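You operate a simulated robot arm through the tools that you are given. There is no shell and no other tool.

You run a simulated robot arm. Do the job below in one go: nothing can be reset, and whatever is moved stays where it is left.

## Task
Plug the big sink bowl, add two pumps of soap and run hot water to the blue line.
Fine: exactly two pumps; the tap ends off.

It is judged by the outcome, as a careful person would: the job done as asked, and still so three seconds after it is handed in. It fails if anything else is knocked over, pushed out of place, dropped, spilled or broken.

## Robot
A 7-joint arm with a two-finger parallel gripper, fixed in place. Base frame: the origin is at the foot of the arm, x ahead of it, y to its left, z up. Units: mm, rad, N and s.
Its first joint turns from -2.897 to 2.897 rad. Payload 1.57 kg.
Tool frame: the origin (TCP) lies between the finger pads and is the grasp point; the fingertips stand 30 mm ahead of it; z points along the fingers, y is the line along which they close. Largest opening 80 mm; finger width 17, thickness 12; the body of the gripper, 40 by 82 mm, starts 80 mm behind the TCP.
Orientation is that of the tool frame in the base frame, as [roll, pitch, yaw] about the fixed x, y, z axes, in that order (R = Rz(yaw) Ry(pitch) Rx(roll)). With the fingers straight down and closing along the base's y, the tool's x points along the base's -x, its y along +y and its z along -z.

## Interface
- The arm moves only by the tool arm_command. Its argument "rows" is a list of rows, each a list of 6 numbers: the shift along the base's x, y, z in units of 30 mm (1.0 is 30 mm), then the turn, a rotation vector about the base's x, y, z in units of 5 degrees (1.0 is 5 degrees). In form: [[dx, dy, dz, rx, ry, rz], ...]. A call has 1 to 20 rows; each row shifts and turns the commanded pose from where the row before left it. "hand" is the opening in per cent of the stroke, from 0 (shut) to 100 (fully open), set as the call begins (left out, the last holds). A call with a number of a shift or a turn outside -1 to 1 is refused whole. Each row takes 0.2 s and may step no farther than 50 mm and 0.15 rad from the row before; otherwise, or with a gripper value out of range, the whole call is refused. A pose out of reach is approached as far as the arm can. The call stops where the force on the tool passes 70 N (or 10 N more than at its start, if that is more) or the arm is blocked; 0.2 s more then pass. The fingers move at their own pace (about 153 mm/s each) and stop on an object; they squeeze with about 26 N. The grip force told is the motor's: it shows also when the fingers shut on nothing. Time passes only in rows, and 0.2 s behind the last, so rows that do not move let the fingers close. It gives the time, the measured TCP pose, the force on the tool (base axes), the opening and the grip force at its end, in the units of the frame above (readings bear some noise), with the torque about the TCP (base axes, N m) and any sound that the robot's microphone picked up.
- Cameras (640 x 400 px; columns grow to the right, rows downward): "scene" is fixed at [219.5, 501.4, 1542.7]; the picture's right is [-0.52, -0.86, 0.00], its down [-0.70, 0.42, -0.58] and it looks along [0.50, -0.30, -0.81] (base axes); focal length 333 px, centre (320, 200). "wrist" rides on the gripper at [72, -7, -122] in the tool frame; the picture's right is [0.09, 1.00, 0.00], its down [-0.84, 0.08, -0.54] and it looks along [-0.54, 0.05, 0.84] (tool axes); focal length 238 px, centre (320, 200). There is no depth. A picture from a camera that has moved, and an enlarged one, comes with that camera's place and axes in the base frame and with its lens.
- get_image(camera): a new picture of that camera. The clock stands still meanwhile.
- close_up(camera, box): a new picture of the part [left, top, right, bottom] of that camera's present view, enlarged. The clock stands still meanwhile.
- finish_job(): hands the job in; it is judged then, once.

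Places have to be worked out from the pictures, the camera data and where the tool is seen. Open the gripper and draw the arm clear of the work before you hand the job in, unless the task says otherwise.

The tools are called after "Call:" by a JSON object that holds its "api" and its "payload". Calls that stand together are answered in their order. arm_command: Moves the arm, as the interface text tells. Its arguments: {"type":"object","properties":{"rows":{"type":"array","items":{"type":"array","items":{"type":"number"}}},"hand":{"type":"number"}},"required":["rows"]} The other tools are called the same way: get_image (camera) takes a picture; close_up (camera, box) takes an enlarged picture of a part of a camera's view; finish_job () hands the job in.

At the start:

```text
clock: 0.0
position: [271.5, 344.4, 1326.3]
ee_rot: [3.141, 0.001, 3.14]
contact_force: [-1.0, 0.3, 0.1]
ft_torque: [-0.02, 0.0, 0.01]
width: 79.8
grasp_force: 0.0
```

scene: 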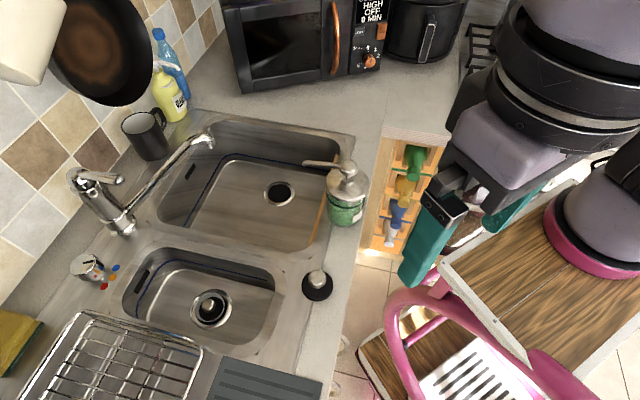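
wrist: 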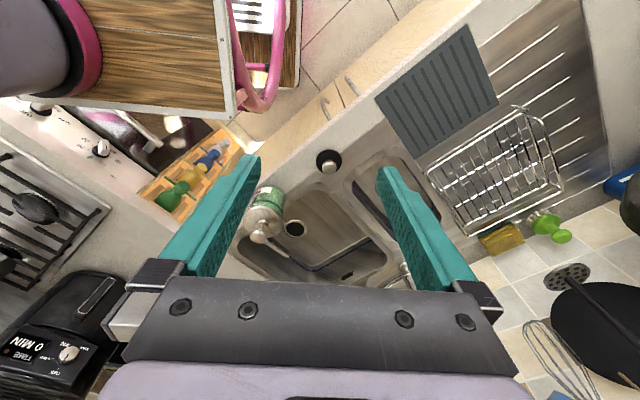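

I start by looking closely at the sink area, tap, plug, soap pump and the small knob near the tap.

Call:
{"api": "close_up", "payload": {"camera": "scene", "box": [60, 100, 220, 300]}}

Call:
{"api": "close_up", "payload": {"camera": "scene", "box": [140, 100, 380, 250]}}

Call:
{"api": "close_up", "payload": {"camera": "scene", "box": [280, 140, 400, 310]}}

Call:
{"api": "close_up", "payload": {"camera": "wrist", "box": [230, 140, 430, 290]}}

```text
2.00 times, centred on (140, 200) of scene
camera zoom: at [219.5, 501.4, 1542.7], right [-0.52, -0.86, 0.0], down [-0.7, 0.42, -0.58], along [0.5, -0.3, -0.81], focal length 666 px, centre (680, 200)
```

zoom: 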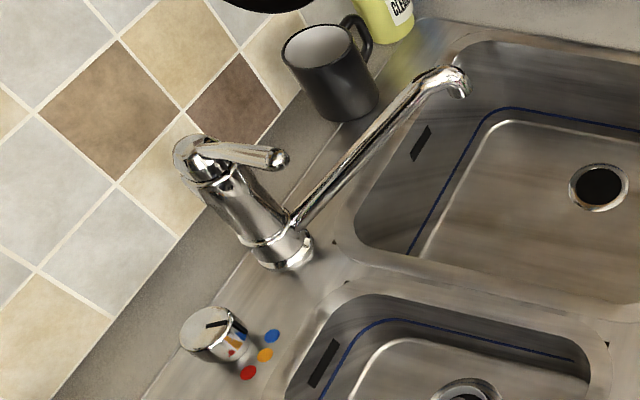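

```text
2.67 times, centred on (260, 175) of scene
camera zoom: at [219.5, 501.4, 1542.7], right [-0.52, -0.86, 0.0], down [-0.7, 0.42, -0.58], along [0.5, -0.3, -0.81], focal length 888 px, centre (480, 267)
```

zoom: 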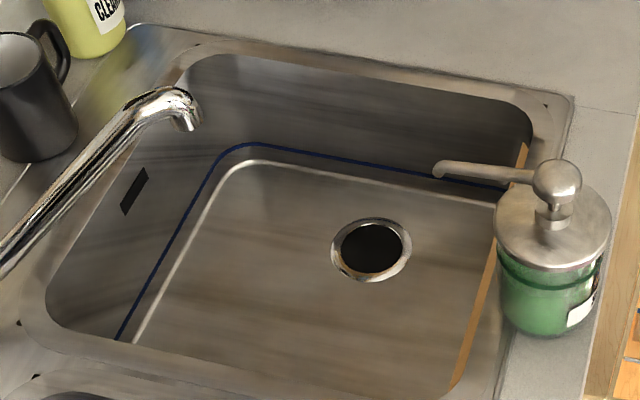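

```text
2.35 times, centred on (340, 225) of scene
camera zoom: at [219.5, 501.4, 1542.7], right [-0.52, -0.86, 0.0], down [-0.7, 0.42, -0.58], along [0.5, -0.3, -0.81], focal length 783 px, centre (273, 141)
```

zoom: 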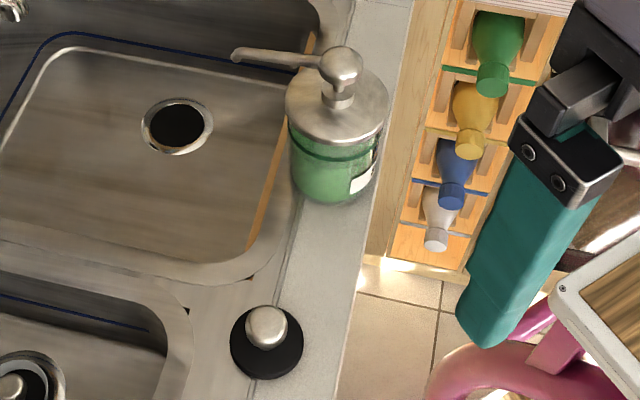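

```text
2.67 times, centred on (330, 215) of wrist
camera zoom: at [199.2, 337.5, 1448.1], right [-0.09, 1.0, 0.0], down [0.84, 0.08, 0.54], along [0.54, 0.05, -0.84], focal length 636 px, centre (293, 160)
```

zoom: 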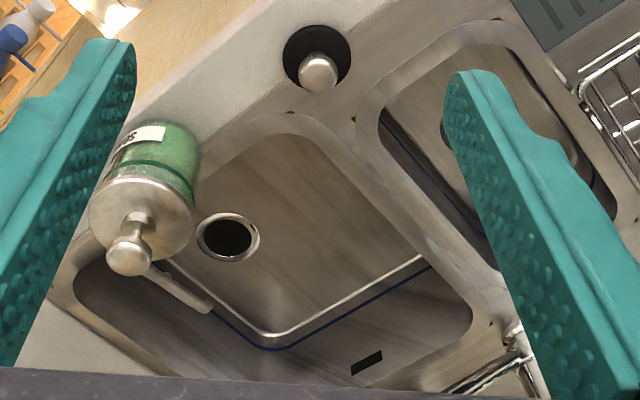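

The plug (black disc with a metal knob) triangulates to about (432, 380, 912), the big drain to (805, 297, ~735) and the pump head to (558, 233, 1055). I lower part way towards the plug to get better views.

Call:
{"api": "arm_command", "payload": {"rows": [[0.5, 0.2, -0.8, 0, 0, 0], [0.5, 0.2, -0.8, 0, 0, 0], [0.5, 0.2, -0.8, 0, 0, 0], [0.5, 0.3, -0.8, 0, 0, 0], [0.5, 0.3, -0.8, 0, 0, 0]], "hand": 100}}

Call:
{"api": "get_image", "payload": {"camera": "wrist"}}

Call:
{"api": "get_image", "payload": {"camera": "scene"}}

```text
clock: 1.2
position: [345.3, 377.8, 1205.8]
ee_rot: [3.141, -0.001, -3.141]
contact_force: [-0.6, 0.0, -0.8]
ft_torque: [0.01, -0.02, -0.01]
width: 80.2
grasp_force: 0.1
```

```text
taken
camera wrist: at [274.1, 373.0, 1327.4], right [-0.09, 1.0, 0.0], down [0.84, 0.08, 0.54], along [0.54, 0.05, -0.84], focal length 238 px, centre (320, 200)
```

wrist: 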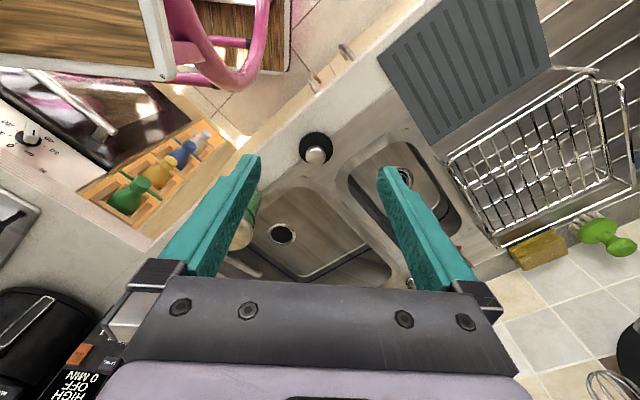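

```text
taken
```

scene: 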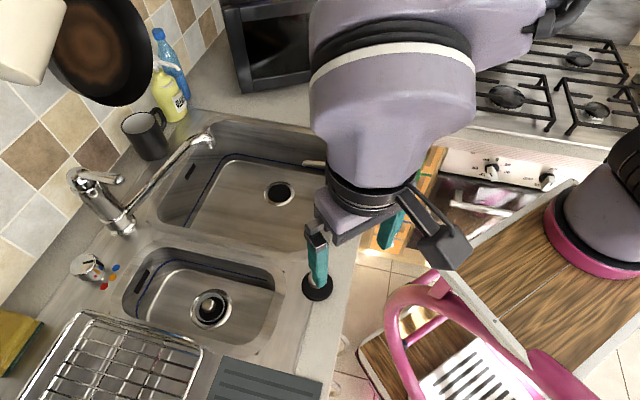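

Next I zoom in on the plug and on the item in the small bowl's drain, from this closer wrist view.

Call:
{"api": "close_up", "payload": {"camera": "wrist", "box": [260, 110, 460, 235]}}

Call:
{"api": "close_up", "payload": {"camera": "scene", "box": [170, 250, 350, 362]}}

Call:
{"api": "close_up", "payload": {"camera": "scene", "box": [60, 240, 140, 290]}}

```text
3.20 times, centred on (360, 172) of wrist
camera zoom: at [274.1, 373.0, 1327.4], right [-0.09, 1.0, 0.0], down [0.84, 0.08, 0.54], along [0.54, 0.05, -0.84], focal length 763 px, centre (192, 288)
```

zoom: 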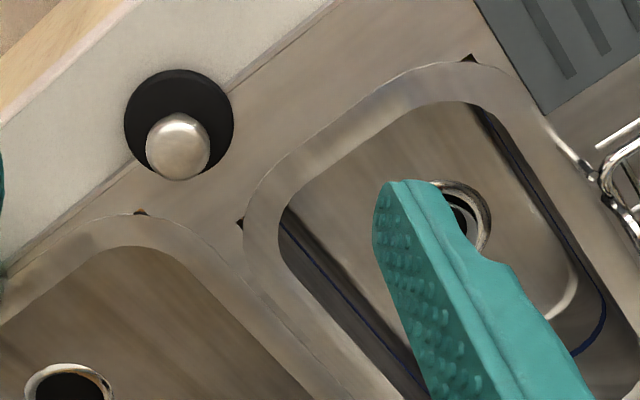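

```text
3.56 times, centred on (260, 306) of scene
camera zoom: at [219.5, 501.4, 1542.7], right [-0.52, -0.86, 0.0], down [-0.7, 0.42, -0.58], along [0.5, -0.3, -0.81], focal length 1184 px, centre (533, -177)
```

zoom: 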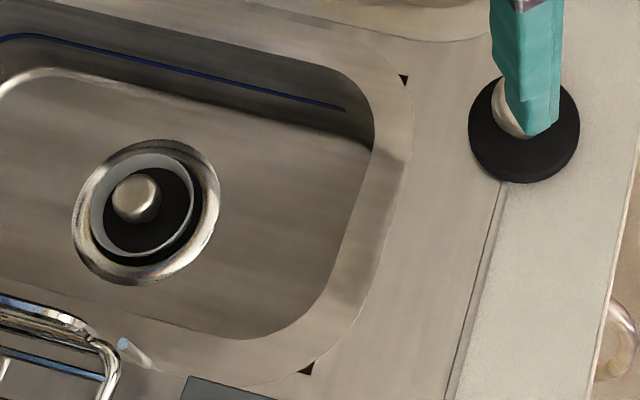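

```text
8.00 times, centred on (100, 265) of scene
camera zoom: at [219.5, 501.4, 1542.7], right [-0.52, -0.86, 0.0], down [-0.7, 0.42, -0.58], along [0.5, -0.3, -0.81], focal length 2663 px, centre (2080, -320)
```

zoom: 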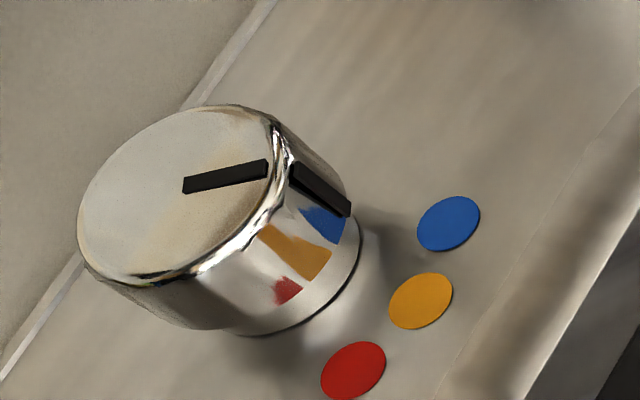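

The knob beside the tap points at blue, with red a quarter turn or so clockwise from it. I move down over the loose plug (knob centre at about (431, 380, 940)) and check alignment.

Call:
{"api": "arm_command", "payload": {"rows": [[0.41, 0, -0.95, 0, 0, 0], [0.41, 0, -0.95, 0, 0, 0], [0.41, 0, -0.95, 0, 0, 0], [0.41, 0, -0.95, 0, 0, 0], [0.41, 0, -0.95, 0, 0, 0], [0.41, 0, -0.95, 0, 0, 0], [0.41, 0, -0.95, 0, 0, 0]], "hand": 100}}

Call:
{"api": "get_image", "payload": {"camera": "wrist"}}

Call:
{"api": "get_image", "payload": {"camera": "scene"}}

```text
clock: 2.8
position: [433.0, 379.1, 1007.9]
ee_rot: [-3.14, -0.001, 3.141]
contact_force: [0.4, 0.2, 0.2]
ft_torque: [0.0, 0.0, 0.03]
width: 79.7
grasp_force: 0.0
```

```text
taken
camera wrist: at [360.8, 373.5, 1128.6], right [-0.09, 1.0, 0.0], down [0.84, 0.08, 0.54], along [0.54, 0.05, -0.84], focal length 238 px, centre (320, 200)
```

wrist: 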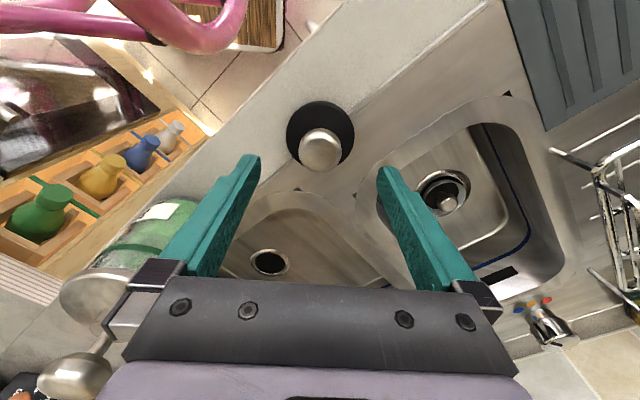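

```text
taken
```

scene: 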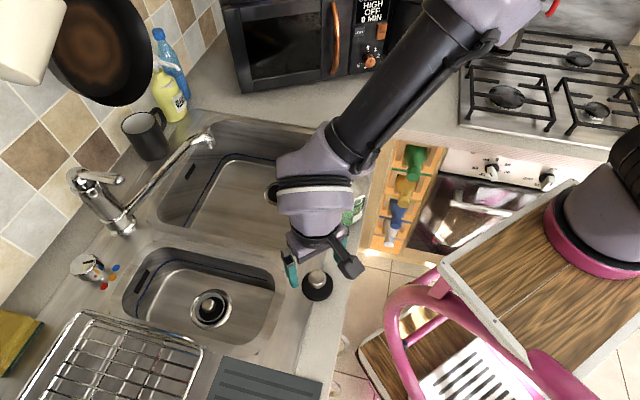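

The knob is measured at (432, 380, 940), right below the tool. I go down to TCP height about 953 and close the fingers on it.

Call:
{"api": "arm_command", "payload": {"rows": [[0, 0, -0.6, 0, 0, 0], [0, 0, -0.6, 0, 0, 0], [0, 0, -0.6, 0, 0, 0]], "hand": 100}}

Call:
{"api": "close_up", "payload": {"camera": "wrist", "box": [220, 80, 460, 280]}}

Call:
{"api": "close_up", "payload": {"camera": "scene", "box": [240, 210, 400, 310]}}

```text
clock: 3.6
position: [432.4, 380.3, 952.3]
ee_rot: [-3.141, -0.002, -3.142]
contact_force: [-0.1, 0.3, -0.2]
ft_torque: [0.01, -0.02, -0.04]
width: 80.3
grasp_force: 0.1
```

```text
2.00 times, centred on (340, 180) of wrist
camera zoom: at [360.6, 374.0, 1073.8], right [-0.09, 1.0, 0.0], down [0.84, 0.08, 0.54], along [0.54, 0.05, -0.84], focal length 477 px, centre (280, 240)
```

zoom: 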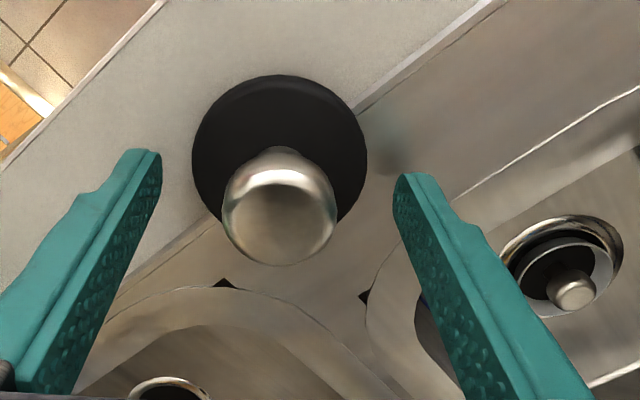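

```text
4.00 times, centred on (320, 260) of scene
camera zoom: at [219.5, 501.4, 1542.7], right [-0.52, -0.86, 0.0], down [-0.7, 0.42, -0.58], along [0.5, -0.3, -0.81], focal length 1332 px, centre (320, -40)
```

zoom: 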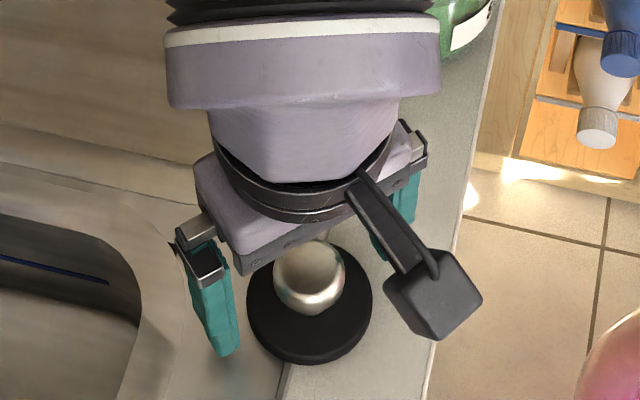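

The knob sits centred between the pads, so I close the gripper.

Call:
{"api": "arm_command", "payload": {"rows": [[0, 0, -0.1, 0, 0, 0], [0, 0, 0, 0, 0, 0], [0, 0, 0, 0, 0, 0]], "hand": 0}}

```text
clock: 4.4
position: [432.7, 379.1, 949.6]
ee_rot: [3.141, 0.0, -3.141]
contact_force: [1.6, -6.0, 33.6]
ft_torque: [-0.24, 0.03, -0.01]
width: 60.2
grasp_force: 26.1
```

Width 60 mm means the tips pinched the rubber disc rather than the knob. I open again and rise about 10 mm.

Call:
{"api": "arm_command", "payload": {"rows": [[0, 0, 0, 0, 0, 0], [0, 0, 0, 0, 0, 0]], "hand": 100}}

Call:
{"api": "arm_command", "payload": {"rows": [[0, 0, 0.4, 0, 0, 0], [0, 0, 0, 0, 0, 0]], "hand": 100}}

Call:
{"api": "close_up", "payload": {"camera": "wrist", "box": [220, 80, 460, 280]}}

Call:
{"api": "close_up", "payload": {"camera": "scene", "box": [240, 210, 400, 310]}}

```text
clock: 5.0
position: [433.1, 379.2, 949.3]
ee_rot: [3.141, 0.0, -3.141]
contact_force: [-1.1, -0.8, -0.6]
ft_torque: [0.01, 0.01, -0.05]
width: 80.2
grasp_force: 0.0
```

```text
clock: 5.6
position: [432.7, 379.1, 960.8]
ee_rot: [-3.14, -0.001, 3.141]
contact_force: [0.0, 0.6, 0.3]
ft_torque: [-0.03, 0.0, -0.03]
width: 80.1
grasp_force: 0.1
```

```text
2.00 times, centred on (340, 180) of wrist
camera zoom: at [360.4, 373.7, 1082.9], right [-0.09, 1.0, 0.0], down [0.84, 0.08, 0.54], along [0.54, 0.05, -0.84], focal length 477 px, centre (280, 240)
```

zoom: 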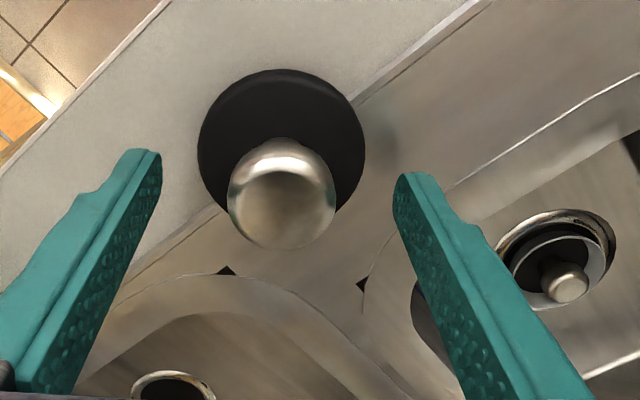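

```text
4.00 times, centred on (320, 260) of scene
camera zoom: at [219.5, 501.4, 1542.7], right [-0.52, -0.86, 0.0], down [-0.7, 0.42, -0.58], along [0.5, -0.3, -0.81], focal length 1332 px, centre (320, -40)
```

zoom: 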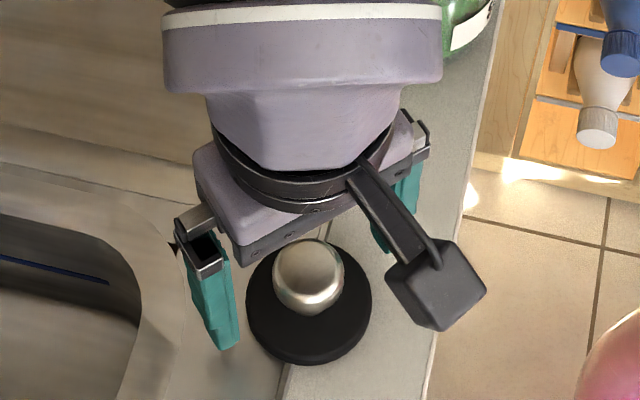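

Tips are now at about 931, above the disc, with the ball centre at about 943. I close again.

Call:
{"api": "arm_command", "payload": {"rows": [[0, 0, 0, 0, 0, 0], [0, 0, 0, 0, 0, 0], [0, 0, 0, 0, 0, 0]], "hand": 0}}

Call:
{"api": "close_up", "payload": {"camera": "wrist", "box": [220, 80, 460, 280]}}

```text
clock: 6.4
position: [431.7, 378.9, 961.9]
ee_rot: [3.142, -0.001, -3.142]
contact_force: [-0.8, 0.0, 0.4]
ft_torque: [0.0, 0.05, 0.0]
width: 32.7
grasp_force: 25.5
```

```text
2.00 times, centred on (340, 180) of wrist
camera zoom: at [360.4, 373.7, 1082.9], right [-0.09, 1.0, 0.0], down [0.84, 0.08, 0.54], along [0.54, 0.05, -0.84], focal length 477 px, centre (280, 240)
```

zoom: 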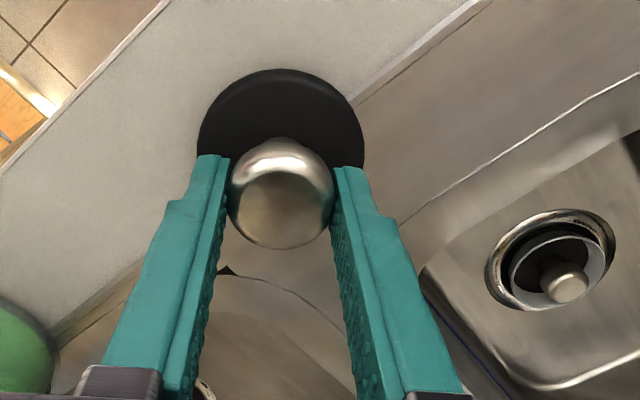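

The knob is held (33 mm). I lift well up before travelling.

Call:
{"api": "arm_command", "payload": {"rows": [[0, 0, 0.3, 0, 0, 0], [0, 0, 0.9, 0, 0, 0], [0, 0, 0.9, 0, 0, 0], [0, 0, 0.9, 0, 0, 0], [0, 0, 0.9, 0, 0, 0], [0, 0, 0.9, 0, 0, 0], [0, 0, 0.9, 0, 0, 0]]}}

Call:
{"api": "get_image", "payload": {"camera": "wrist"}}

Call:
{"api": "get_image", "payload": {"camera": "scene"}}

```text
clock: 8.0
position: [432.0, 379.6, 1133.0]
ee_rot: [-3.141, -0.002, -3.141]
contact_force: [0.8, 0.0, -0.8]
ft_torque: [-0.03, 0.03, -0.01]
width: 32.6
grasp_force: 26.2
```

```text
taken
camera wrist: at [360.7, 373.9, 1255.0], right [-0.09, 1.0, 0.0], down [0.84, 0.08, 0.54], along [0.54, 0.05, -0.84], focal length 238 px, centre (320, 200)
```

wrist: 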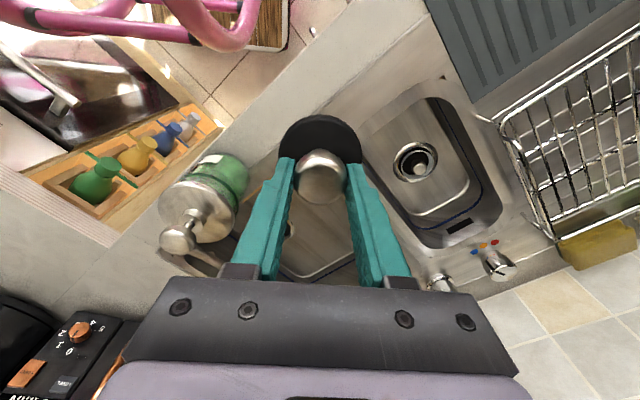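

```text
taken
```

scene: 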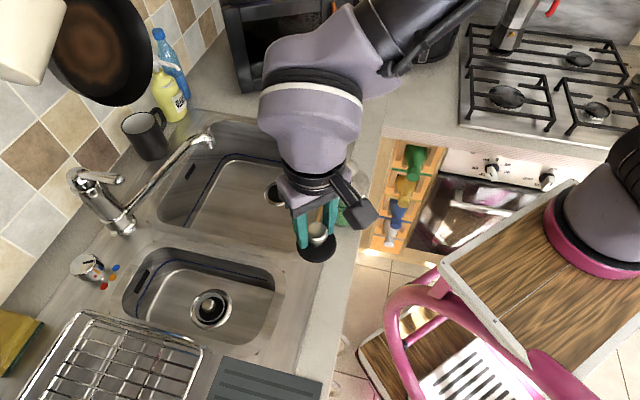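

The plug is held level. I travel half way towards the big bowl and check the view and the arm's clearance from the soap bottle and microwave.

Call:
{"api": "arm_command", "payload": {"rows": [[0.9, -0.2, 0, 0, 0, 0], [0.9, -0.2, 0, 0, 0, 0], [0.9, -0.2, 0, 0, 0, 0], [0.9, -0.2, 0, 0, 0, 0], [0.9, -0.2, 0, 0, 0, 0], [0.9, -0.2, 0, 0, 0, 0], [0.9, -0.2, 0, 0, 0, 0]]}}

Call:
{"api": "get_image", "payload": {"camera": "wrist"}}

Call:
{"api": "get_image", "payload": {"camera": "scene"}}

```text
clock: 9.6
position: [619.9, 337.6, 1132.7]
ee_rot: [-3.142, -0.001, -3.14]
contact_force: [-1.2, 1.0, -0.1]
ft_torque: [-0.04, -0.01, -0.01]
width: 32.8
grasp_force: 25.7
```

```text
taken
camera wrist: at [548.9, 331.8, 1254.6], right [-0.09, 1.0, 0.0], down [0.84, 0.08, 0.54], along [0.54, 0.05, -0.84], focal length 238 px, centre (320, 200)
```

wrist: 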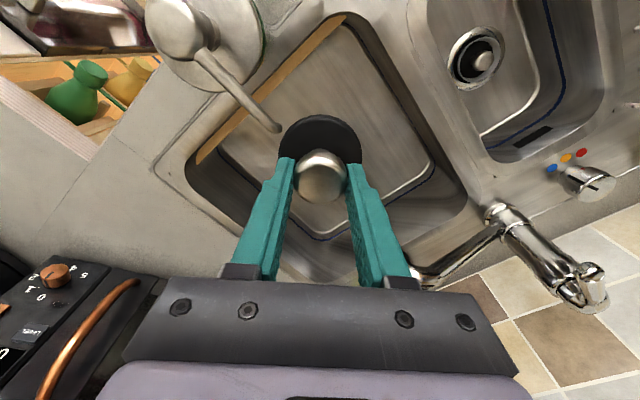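

```text
taken
```

scene: 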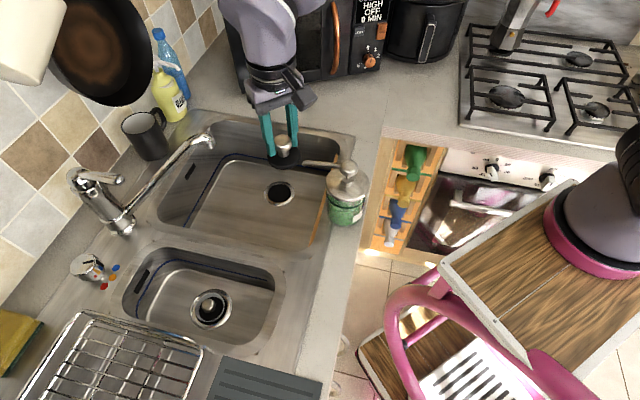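

The route is clear. Next I shift to +y so that the drain shows beside the plug in the wrist view and its place can be refined.

Call:
{"api": "arm_command", "payload": {"rows": [[-0.2, 0.9, 0, 0, 0, 0], [-0.2, 0.9, 0, 0, 0, 0], [-0.2, 0.9, 0, 0, 0, 0]]}}

Call:
{"api": "get_image", "payload": {"camera": "wrist"}}

Call:
{"api": "close_up", "payload": {"camera": "wrist", "box": [180, 80, 340, 200]}}

Call:
{"api": "close_up", "payload": {"camera": "scene", "box": [240, 160, 320, 220]}}

```text
clock: 10.4
position: [603.2, 418.3, 1133.9]
ee_rot: [-3.142, -0.001, -3.141]
contact_force: [-0.1, -1.0, -0.1]
ft_torque: [0.03, 0.03, 0.0]
width: 32.6
grasp_force: 25.9
```

```text
taken
camera wrist: at [530.9, 412.2, 1254.6], right [-0.09, 1.0, 0.0], down [0.84, 0.08, 0.54], along [0.54, 0.05, -0.84], focal length 238 px, centre (320, 200)
```

wrist: 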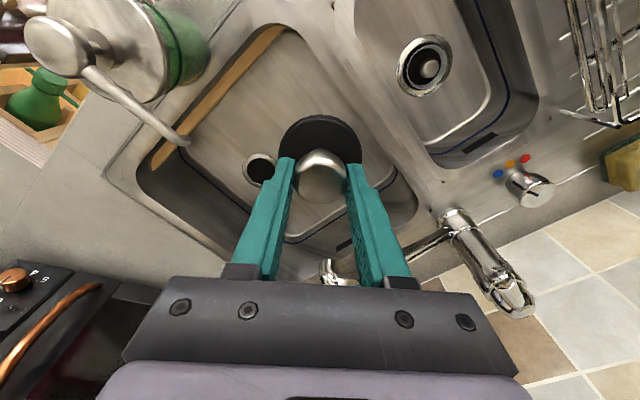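

```text
3.33 times, centred on (260, 140) of wrist
camera zoom: at [530.9, 412.2, 1254.6], right [-0.09, 1.0, 0.0], down [0.84, 0.08, 0.54], along [0.54, 0.05, -0.84], focal length 794 px, centre (520, 400)
```

zoom: 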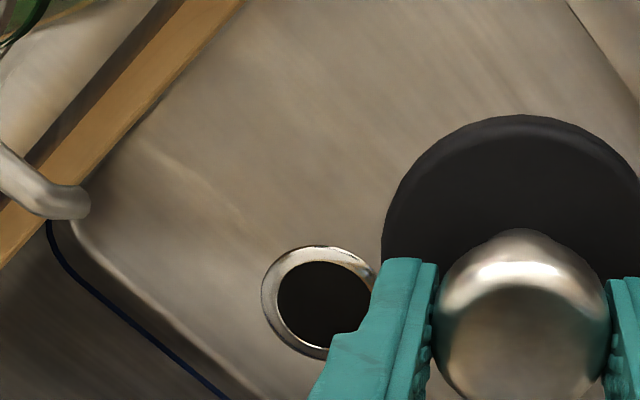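

```text
6.67 times, centred on (280, 190) of scene
camera zoom: at [219.5, 501.4, 1542.7], right [-0.52, -0.86, 0.0], down [-0.7, 0.42, -0.58], along [0.5, -0.3, -0.81], focal length 2220 px, centre (587, 267)
```

zoom: 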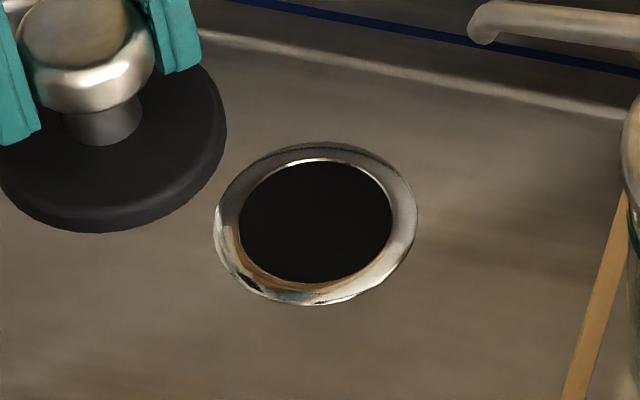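

The refined drain centre is about (780, 300, 763), with a hole of about 66 mm against a plug of about 63 mm. I move above it at safe height.

Call:
{"api": "arm_command", "payload": {"rows": [[0.98, -0.656, 0, 0, 0, 0], [0.98, -0.656, 0, 0, 0, 0], [0.98, -0.656, 0, 0, 0, 0], [0.98, -0.656, 0, 0, 0, 0], [0.98, -0.656, 0, 0, 0, 0], [0.98, -0.656, 0, 0, 0, 0]]}}

Call:
{"api": "get_image", "payload": {"camera": "wrist"}}

Call:
{"api": "get_image", "payload": {"camera": "scene"}}

```text
clock: 11.8
position: [779.3, 301.5, 1132.0]
ee_rot: [3.141, 0.001, -3.139]
contact_force: [1.2, -0.2, 0.0]
ft_torque: [-0.04, -0.04, -0.01]
width: 32.7
grasp_force: 26.1
```

```text
taken
camera wrist: at [706.6, 295.7, 1253.9], right [-0.09, 1.0, 0.0], down [0.84, 0.08, 0.54], along [0.54, 0.05, -0.84], focal length 238 px, centre (320, 200)
```

wrist: 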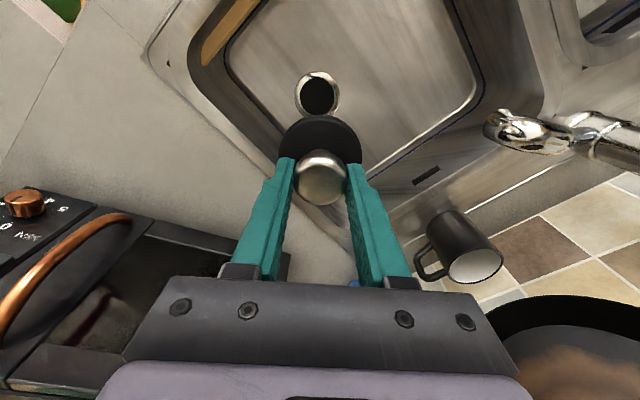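

```text
taken
```

scene: 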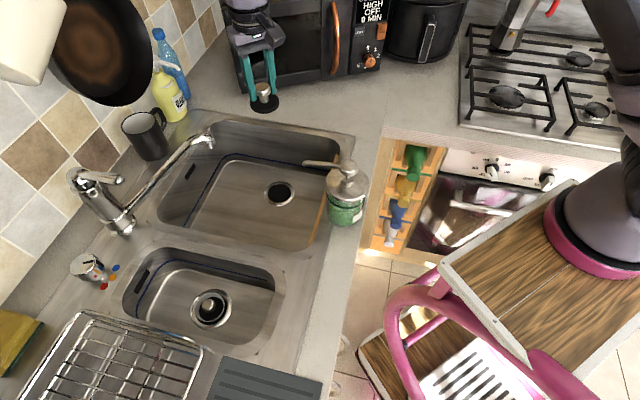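

I zoom in on the drain from here; it is now almost directly below, so its xy can be read accurately.

Call:
{"api": "close_up", "payload": {"camera": "wrist", "box": [270, 50, 370, 112]}}

```text
6.40 times, centred on (320, 81) of wrist
camera zoom: at [706.6, 295.7, 1253.9], right [-0.09, 1.0, 0.0], down [0.84, 0.08, 0.54], along [0.54, 0.05, -0.84], focal length 1525 px, centre (320, 962)
```

zoom: 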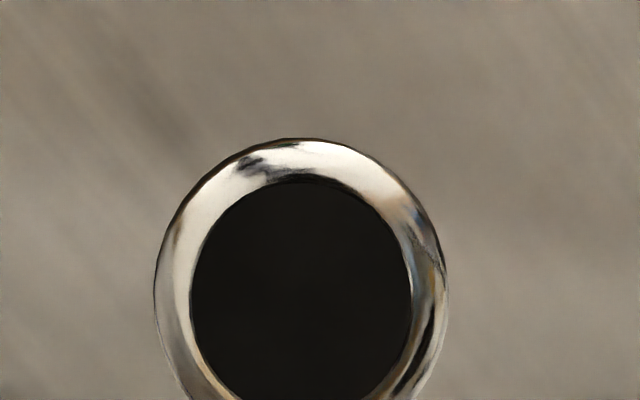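

Combining all views, I put the drain at about (786, 298, 757). I shift slightly to match and descend into the bowl, stopping about 20 mm above the expected contact.

Call:
{"api": "arm_command", "payload": {"rows": [[0.25, -0.12, -0.9, 0, 0, 0], [0, 0, -0.95, 0, 0, 0], [0, 0, -0.95, 0, 0, 0], [0, 0, -0.95, 0, 0, 0], [0, 0, -0.95, 0, 0, 0], [0, 0, -0.95, 0, 0, 0]]}}

Call:
{"api": "get_image", "payload": {"camera": "scene"}}

Call:
{"api": "get_image", "payload": {"camera": "wrist"}}

```text
clock: 13.2
position: [786.9, 296.0, 962.0]
ee_rot: [-3.141, 0.0, -3.141]
contact_force: [0.5, 0.1, 0.2]
ft_torque: [0.0, -0.01, 0.03]
width: 32.6
grasp_force: 25.6
```

```text
taken
```

scene: 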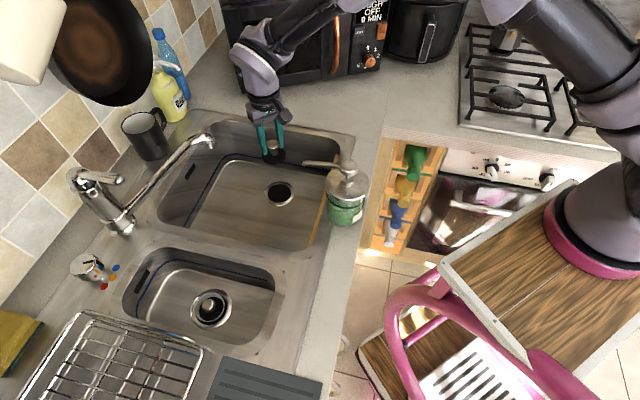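

```text
taken
camera wrist: at [714.5, 290.8, 1084.1], right [-0.09, 1.0, 0.0], down [0.84, 0.08, 0.54], along [0.54, 0.05, -0.84], focal length 238 px, centre (320, 200)
```

wrist: 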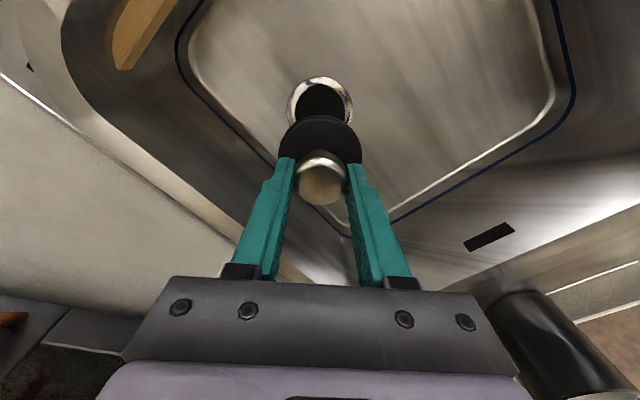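

The lateral alignment looks good in the wrist view. I keep descending to TCP z of about 832 and check.

Call:
{"api": "arm_command", "payload": {"rows": [[0, 0, -0.9, 0, 0, 0], [0, 0, -0.9, 0, 0, 0], [0, 0, -0.9, 0, 0, 0], [0, 0, -0.9, 0, 0, 0], [0, 0, -0.73, 0, 0, 0]]}}

Call:
{"api": "close_up", "payload": {"camera": "scene", "box": [220, 110, 380, 210]}}

Call:
{"api": "close_up", "payload": {"camera": "scene", "box": [240, 160, 320, 210]}}

Call:
{"api": "close_up", "payload": {"camera": "wrist", "box": [240, 60, 400, 180]}}

```text
clock: 14.4
position: [787.9, 296.9, 832.6]
ee_rot: [-3.142, 0.001, 3.14]
contact_force: [-1.0, -0.5, 0.1]
ft_torque: [-0.01, -0.02, -0.02]
width: 32.7
grasp_force: 26.0
```

```text
4.00 times, centred on (300, 160) of scene
camera zoom: at [219.5, 501.4, 1542.7], right [-0.52, -0.86, 0.0], down [-0.7, 0.42, -0.58], along [0.5, -0.3, -0.81], focal length 1332 px, centre (400, 360)
```

zoom: 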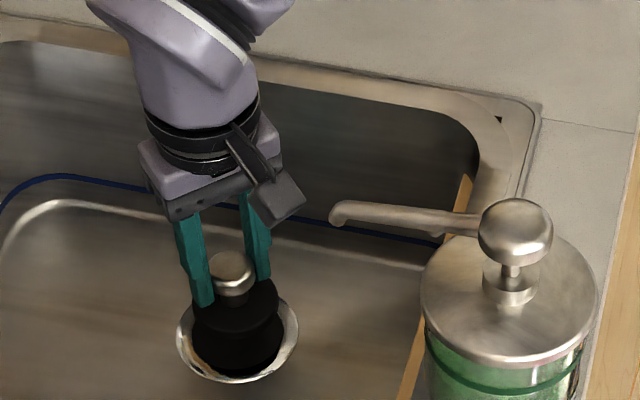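

```text
8.00 times, centred on (280, 185) of scene
camera zoom: at [219.5, 501.4, 1542.7], right [-0.52, -0.86, 0.0], down [-0.7, 0.42, -0.58], along [0.5, -0.3, -0.81], focal length 2663 px, centre (640, 320)
```

zoom: 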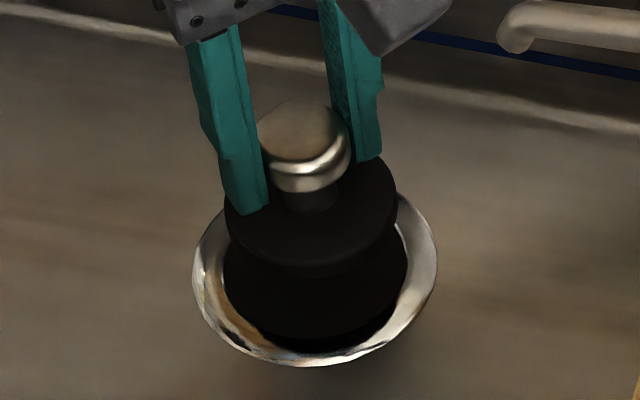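

```text
3.33 times, centred on (320, 120) of wrist
camera zoom: at [715.7, 291.1, 955.2], right [-0.09, 1.0, 0.0], down [0.84, 0.08, 0.54], along [0.54, 0.05, -0.84], focal length 794 px, centre (320, 467)
```

zoom: 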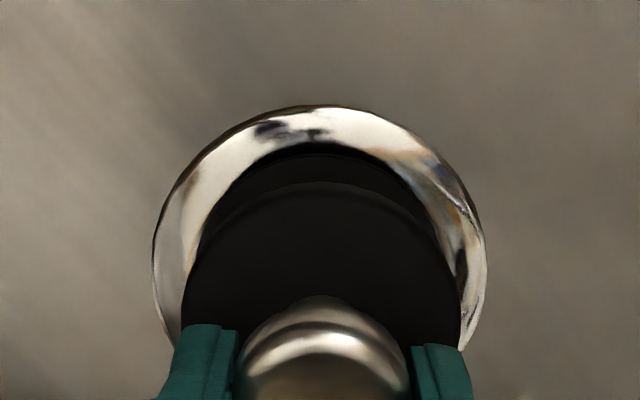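

The ring is centred at about (787, 297) and the plug at about (783.5, 297), so I nudge +3 mm in x and go down 20 mm.

Call:
{"api": "arm_command", "payload": {"rows": [[0.11, 0, -0.2, 0, 0, 0], [0, 0, -0.45, 0, 0, 0], [0, 0, 0, 0, 0, 0]]}}

Call:
{"api": "close_up", "payload": {"camera": "scene", "box": [240, 160, 320, 210]}}

Call:
{"api": "close_up", "payload": {"camera": "wrist", "box": [240, 60, 400, 180]}}

```text
clock: 15.2
position: [790.6, 296.7, 813.9]
ee_rot: [3.141, 0.0, 3.141]
contact_force: [0.2, 0.2, -0.7]
ft_torque: [-0.02, 0.0, 0.0]
width: 32.7
grasp_force: 26.0
```

```text
8.00 times, centred on (280, 185) of scene
camera zoom: at [219.5, 501.4, 1542.7], right [-0.52, -0.86, 0.0], down [-0.7, 0.42, -0.58], along [0.5, -0.3, -0.81], focal length 2663 px, centre (640, 320)
```

zoom: 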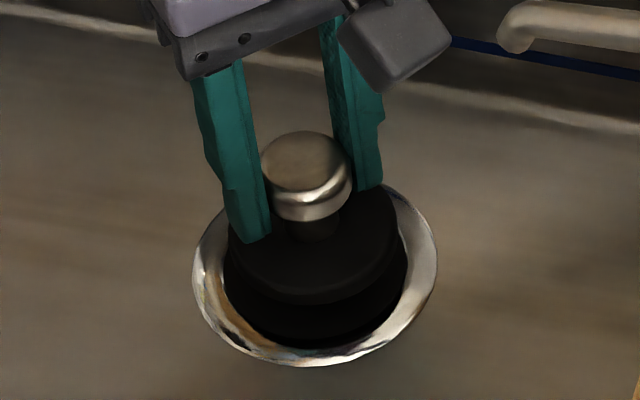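

```text
3.33 times, centred on (320, 120) of wrist
camera zoom: at [718.9, 290.9, 935.1], right [-0.09, 1.0, 0.0], down [0.84, 0.08, 0.54], along [0.54, 0.05, -0.84], focal length 794 px, centre (320, 467)
```

zoom: 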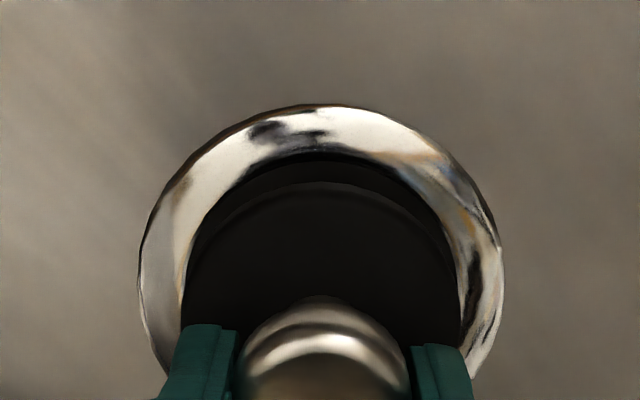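

The plug is about 1.5 mm short in x and otherwise centred. I nudge it and descend gently, watching the force.

Call:
{"api": "arm_command", "payload": {"rows": [[0.05, 0, -0.1, 0, 0, 0], [0, 0, -0.13, 0, 0, 0], [0, 0, -0.13, 0, 0, 0], [0, 0, 0, 0, 0, 0]]}}

Call:
{"api": "close_up", "payload": {"camera": "scene", "box": [240, 160, 320, 210]}}

Call:
{"api": "close_up", "payload": {"camera": "wrist", "box": [240, 60, 400, 180]}}

```text
clock: 16.2
position: [791.8, 296.1, 803.2]
ee_rot: [-3.14, -0.001, 3.14]
contact_force: [0.3, 0.0, -0.6]
ft_torque: [-0.02, -0.03, 0.0]
width: 32.6
grasp_force: 26.1
```

```text
8.00 times, centred on (280, 185) of scene
camera zoom: at [219.5, 501.4, 1542.7], right [-0.52, -0.86, 0.0], down [-0.7, 0.42, -0.58], along [0.5, -0.3, -0.81], focal length 2663 px, centre (640, 320)
```

zoom: 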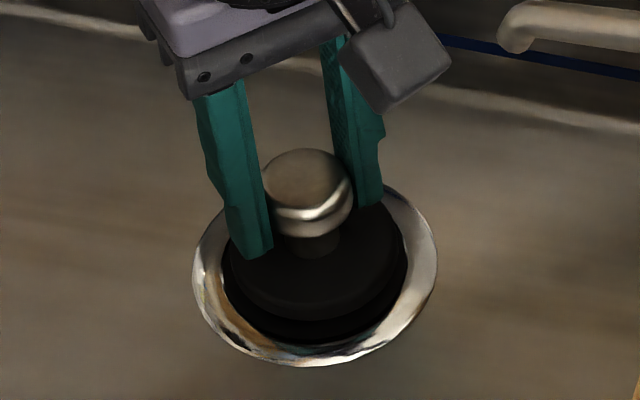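

```text
3.33 times, centred on (320, 120) of wrist
camera zoom: at [719.8, 291.2, 924.6], right [-0.09, 1.0, 0.0], down [0.84, 0.08, 0.54], along [0.54, 0.05, -0.84], focal length 794 px, centre (320, 467)
```

zoom: 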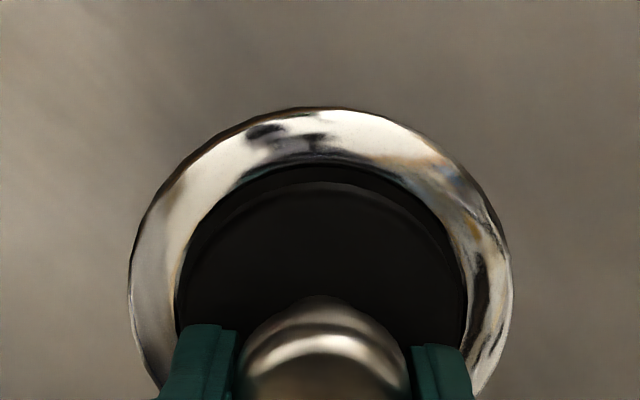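

There is no contact yet and the centring is good, so I continue down.

Call:
{"api": "arm_command", "payload": {"rows": [[0, 0, -0.13, 0, 0, 0], [0, 0, -0.13, 0, 0, 0], [0, 0, -0.13, 0, 0, 0], [0, 0, 0, 0, 0, 0]]}}

Call:
{"api": "close_up", "payload": {"camera": "scene", "box": [240, 160, 320, 210]}}

Call:
{"api": "close_up", "payload": {"camera": "wrist", "box": [240, 60, 400, 180]}}

```text
clock: 17.2
position: [792.0, 297.8, 791.4]
ee_rot: [3.141, -0.001, -3.141]
contact_force: [0.0, -0.2, -0.1]
ft_torque: [-0.02, 0.01, 0.03]
width: 32.7
grasp_force: 26.5
```

```text
8.00 times, centred on (280, 185) of scene
camera zoom: at [219.5, 501.4, 1542.7], right [-0.52, -0.86, 0.0], down [-0.7, 0.42, -0.58], along [0.5, -0.3, -0.81], focal length 2663 px, centre (640, 320)
```

zoom: 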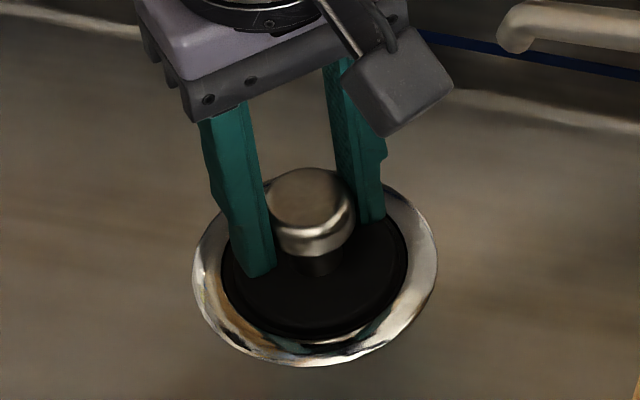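

```text
3.33 times, centred on (320, 120) of wrist
camera zoom: at [720.1, 291.1, 913.1], right [-0.09, 1.0, 0.0], down [0.84, 0.08, 0.54], along [0.54, 0.05, -0.84], focal length 794 px, centre (320, 467)
```

zoom: 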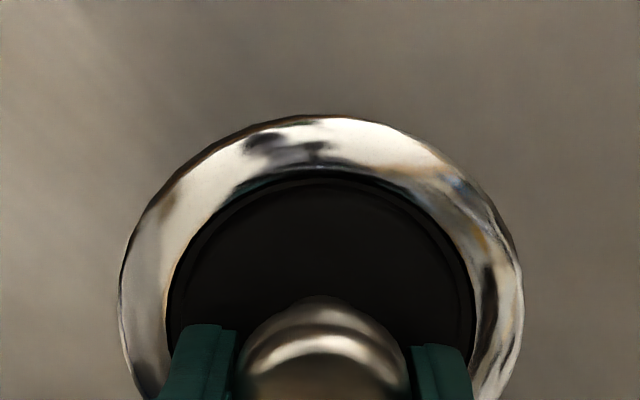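

The disc is entering the hole evenly. I press on down until there is resistance.

Call:
{"api": "arm_command", "payload": {"rows": [[0, 0, -0.1, 0, 0, 0], [0, 0, -0.1, 0, 0, 0], [0, 0, 0, 0, 0, 0]]}}

Call:
{"api": "close_up", "payload": {"camera": "scene", "box": [240, 160, 320, 210]}}

Call:
{"api": "close_up", "payload": {"camera": "wrist", "box": [240, 60, 400, 180]}}

```text
clock: 18.0
position: [792.2, 296.3, 788.1]
ee_rot: [3.139, 0.002, 3.139]
contact_force: [-5.3, -3.2, 18.4]
ft_torque: [-0.09, 0.3, 0.03]
width: 32.7
grasp_force: 25.9
```

```text
8.00 times, centred on (280, 185) of scene
camera zoom: at [219.5, 501.4, 1542.7], right [-0.52, -0.86, 0.0], down [-0.7, 0.42, -0.58], along [0.5, -0.3, -0.81], focal length 2663 px, centre (640, 320)
```

zoom: 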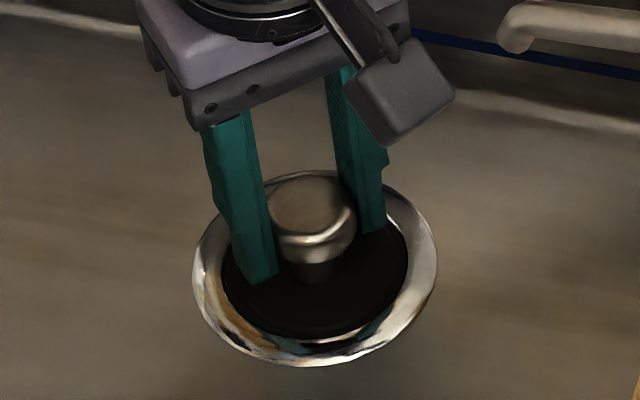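

```text
3.33 times, centred on (320, 120) of wrist
camera zoom: at [719.8, 290.9, 908.7], right [-0.09, 1.0, 0.0], down [0.84, 0.08, 0.54], along [0.54, 0.05, -0.84], focal length 794 px, centre (320, 467)
```

zoom: 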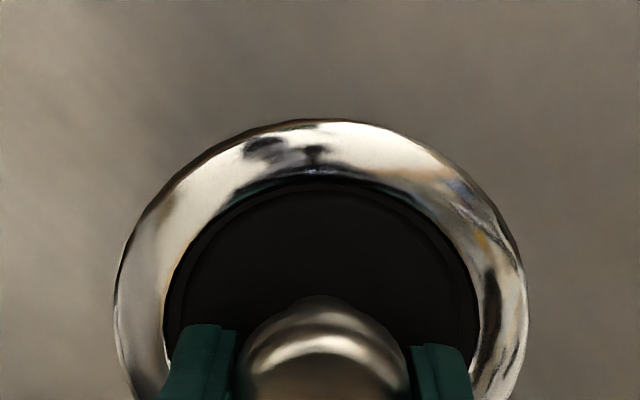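

Contact came at TCP z of 788 with a small sideways push. I ease about 1 mm that way and press a little further to seat it.

Call:
{"api": "arm_command", "payload": {"rows": [[-0.05, -0.03, 0, 0, 0, 0], [0, 0, -0.06, 0, 0, 0], [0, 0, 0, 0, 0, 0]]}}

```text
clock: 18.8
position: [791.2, 296.0, 786.6]
ee_rot: [3.14, 0.004, -3.141]
contact_force: [6.7, 4.7, 33.7]
ft_torque: [0.14, -0.06, 0.0]
width: 32.9
grasp_force: 26.2
```

The side force flipped sign and 34 N is now down on it, so the plug is confined in the hole and seated. I open slightly to let it settle.

Call:
{"api": "arm_command", "payload": {"rows": [[0, 0, 0.06, 0, 0, 0], [0, 0, 0, 0, 0, 0]], "hand": 60}}

Call:
{"api": "arm_command", "payload": {"rows": [[0, 0, 0.5, 0, 0, 0], [0, 0, 0.9, 0, 0, 0], [0, 0, 0.9, 0, 0, 0], [0, 0, 0, 0, 0, 0]]}}

Call:
{"api": "close_up", "payload": {"camera": "scene", "box": [240, 160, 320, 210]}}

Call:
{"api": "close_up", "payload": {"camera": "wrist", "box": [240, 40, 400, 160]}}

```text
clock: 19.4
position: [791.0, 294.2, 784.6]
ee_rot: [-3.14, -0.001, -3.141]
contact_force: [-0.2, 1.0, -0.6]
ft_torque: [0.01, 0.02, 0.02]
width: 48.2
grasp_force: 0.0
```

```text
clock: 20.4
position: [791.9, 296.2, 854.4]
ee_rot: [-3.141, 0.001, 3.142]
contact_force: [0.0, 0.5, -0.5]
ft_torque: [0.03, 0.02, -0.01]
width: 48.0
grasp_force: 0.1
```

```text
8.00 times, centred on (280, 185) of scene
camera zoom: at [219.5, 501.4, 1542.7], right [-0.52, -0.86, 0.0], down [-0.7, 0.42, -0.58], along [0.5, -0.3, -0.81], focal length 2663 px, centre (640, 320)
```

zoom: 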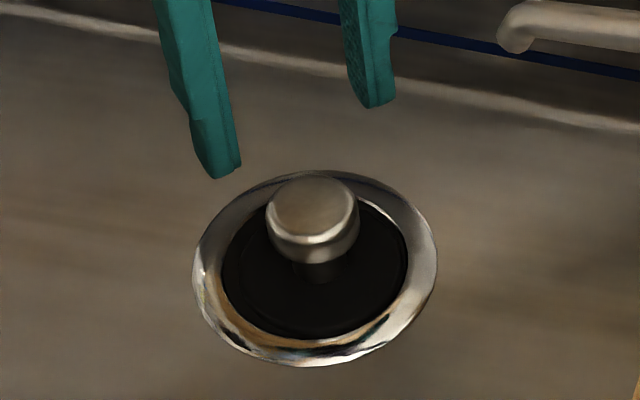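

```text
3.33 times, centred on (320, 100) of wrist
camera zoom: at [719.3, 289.8, 976.3], right [-0.09, 1.0, 0.0], down [0.84, 0.08, 0.54], along [0.54, 0.05, -0.84], focal length 794 px, centre (320, 533)
```

zoom: 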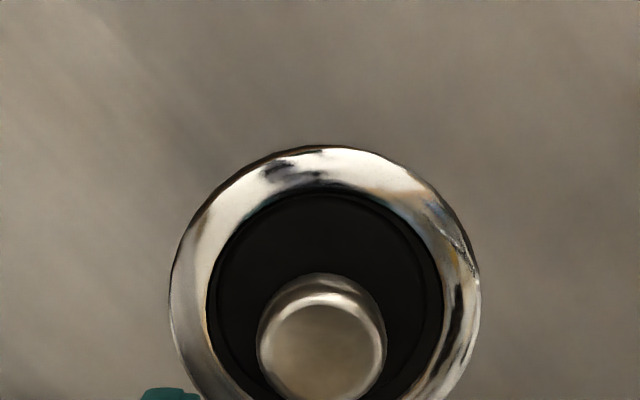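

The plug looks flush and centred. I'll confirm it is fully home by closing the fingers and pressing gently on the knob's top.

Call:
{"api": "arm_command", "payload": {"rows": [[-0.08, 0, 0, 0, 0, 0], [0, 0, -0.5, 0, 0, 0], [0, 0, -0.4, 0, 0, 0], [0, 0, 0, 0, 0, 0]], "hand": 0}}

Call:
{"api": "arm_command", "payload": {"rows": [[0, 0, -0.15, 0, 0, 0], [0, 0, -0.1, 0, 0, 0], [0, 0, -0.1, 0, 0, 0], [0, 0, 0, 0, 0, 0]]}}

```text
clock: 21.4
position: [788.7, 295.6, 828.2]
ee_rot: [-3.141, 0.0, 3.141]
contact_force: [-0.7, 0.2, 0.1]
ft_torque: [0.03, 0.01, 0.01]
width: 0.3
grasp_force: 21.3
```

```text
clock: 22.4
position: [788.8, 295.9, 817.7]
ee_rot: [-3.141, 0.0, -3.141]
contact_force: [0.5, -0.5, 0.7]
ft_torque: [0.01, 0.01, 0.03]
width: 0.1
grasp_force: 21.5
```

Call:
{"api": "arm_command", "payload": {"rows": [[0, 0, -0.1, 0, 0, 0], [0, 0, -0.1, 0, 0, 0], [0, 0, 0, 0, 0, 0]]}}

```text
clock: 23.2
position: [787.4, 296.0, 813.0]
ee_rot: [3.14, 0.003, -3.14]
contact_force: [-5.6, -4.8, 28.4]
ft_torque: [-0.14, 0.2, -0.01]
width: 0.0
grasp_force: 20.7
```

It sits firm at 28 N, so the bowl is plugged. I retract straight up and move towards the soap pump at a safe height.

Call:
{"api": "arm_command", "payload": {"rows": [[0, 0, 0.9, 0, 0, 0], [0, 0, 0.95, 0, 0, 0], [0, 0, 0.95, 0, 0, 0], [0, 0, 0.95, 0, 0, 0], [0, 0, 0.95, 0, 0, 0], [0, 0, 0.95, 0, 0, 0], [0, 0, 0.95, 0, 0, 0], [0, 0, 0.95, 0, 0, 0], [0, 0, 0.95, 0, 0, 0], [0, 0, 0.95, 0, 0, 0], [0, 0, 0.95, 0, 0, 0], [0, 0, 0.95, 0, 0, 0]]}}

Call:
{"api": "arm_command", "payload": {"rows": [[-0.9, -0.2, 0.1, 0, 0, 0], [-0.9, -0.2, 0.1, 0, 0, 0], [-0.9, -0.2, 0.1, 0, 0, 0], [-0.9, -0.2, 0.1, 0, 0, 0], [-0.9, -0.2, 0.1, 0, 0, 0], [-0.9, -0.2, 0.1, 0, 0, 0], [-0.9, -0.2, 0.1, 0, 0, 0]]}}

Call:
{"api": "get_image", "payload": {"camera": "wrist"}}

Call:
{"api": "get_image", "payload": {"camera": "scene"}}

```text
clock: 25.8
position: [788.5, 295.5, 1152.0]
ee_rot: [3.141, -0.001, 3.141]
contact_force: [-0.1, -0.2, 0.3]
ft_torque: [0.0, 0.01, -0.04]
width: 0.1
grasp_force: 21.7
```

```text
clock: 27.4
position: [599.2, 254.0, 1173.3]
ee_rot: [-3.142, 0.0, 3.141]
contact_force: [1.4, -0.6, -0.3]
ft_torque: [-0.04, 0.05, -0.01]
width: 0.2
grasp_force: 21.0
```

```text
taken
camera wrist: at [527.0, 248.6, 1294.4], right [-0.09, 1.0, 0.0], down [0.84, 0.08, 0.54], along [0.54, 0.05, -0.84], focal length 238 px, centre (320, 200)
```

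wrist: 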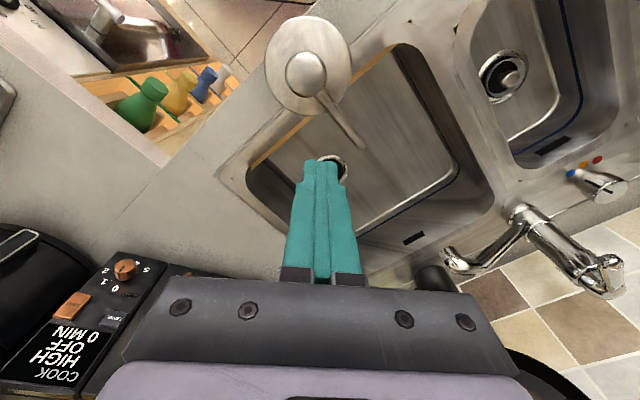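

```text
taken
```

scene: 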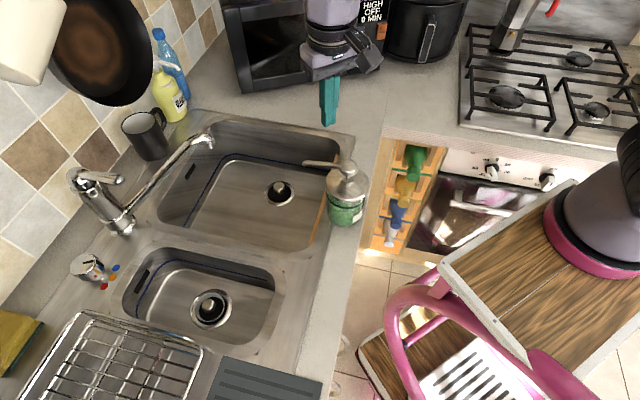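

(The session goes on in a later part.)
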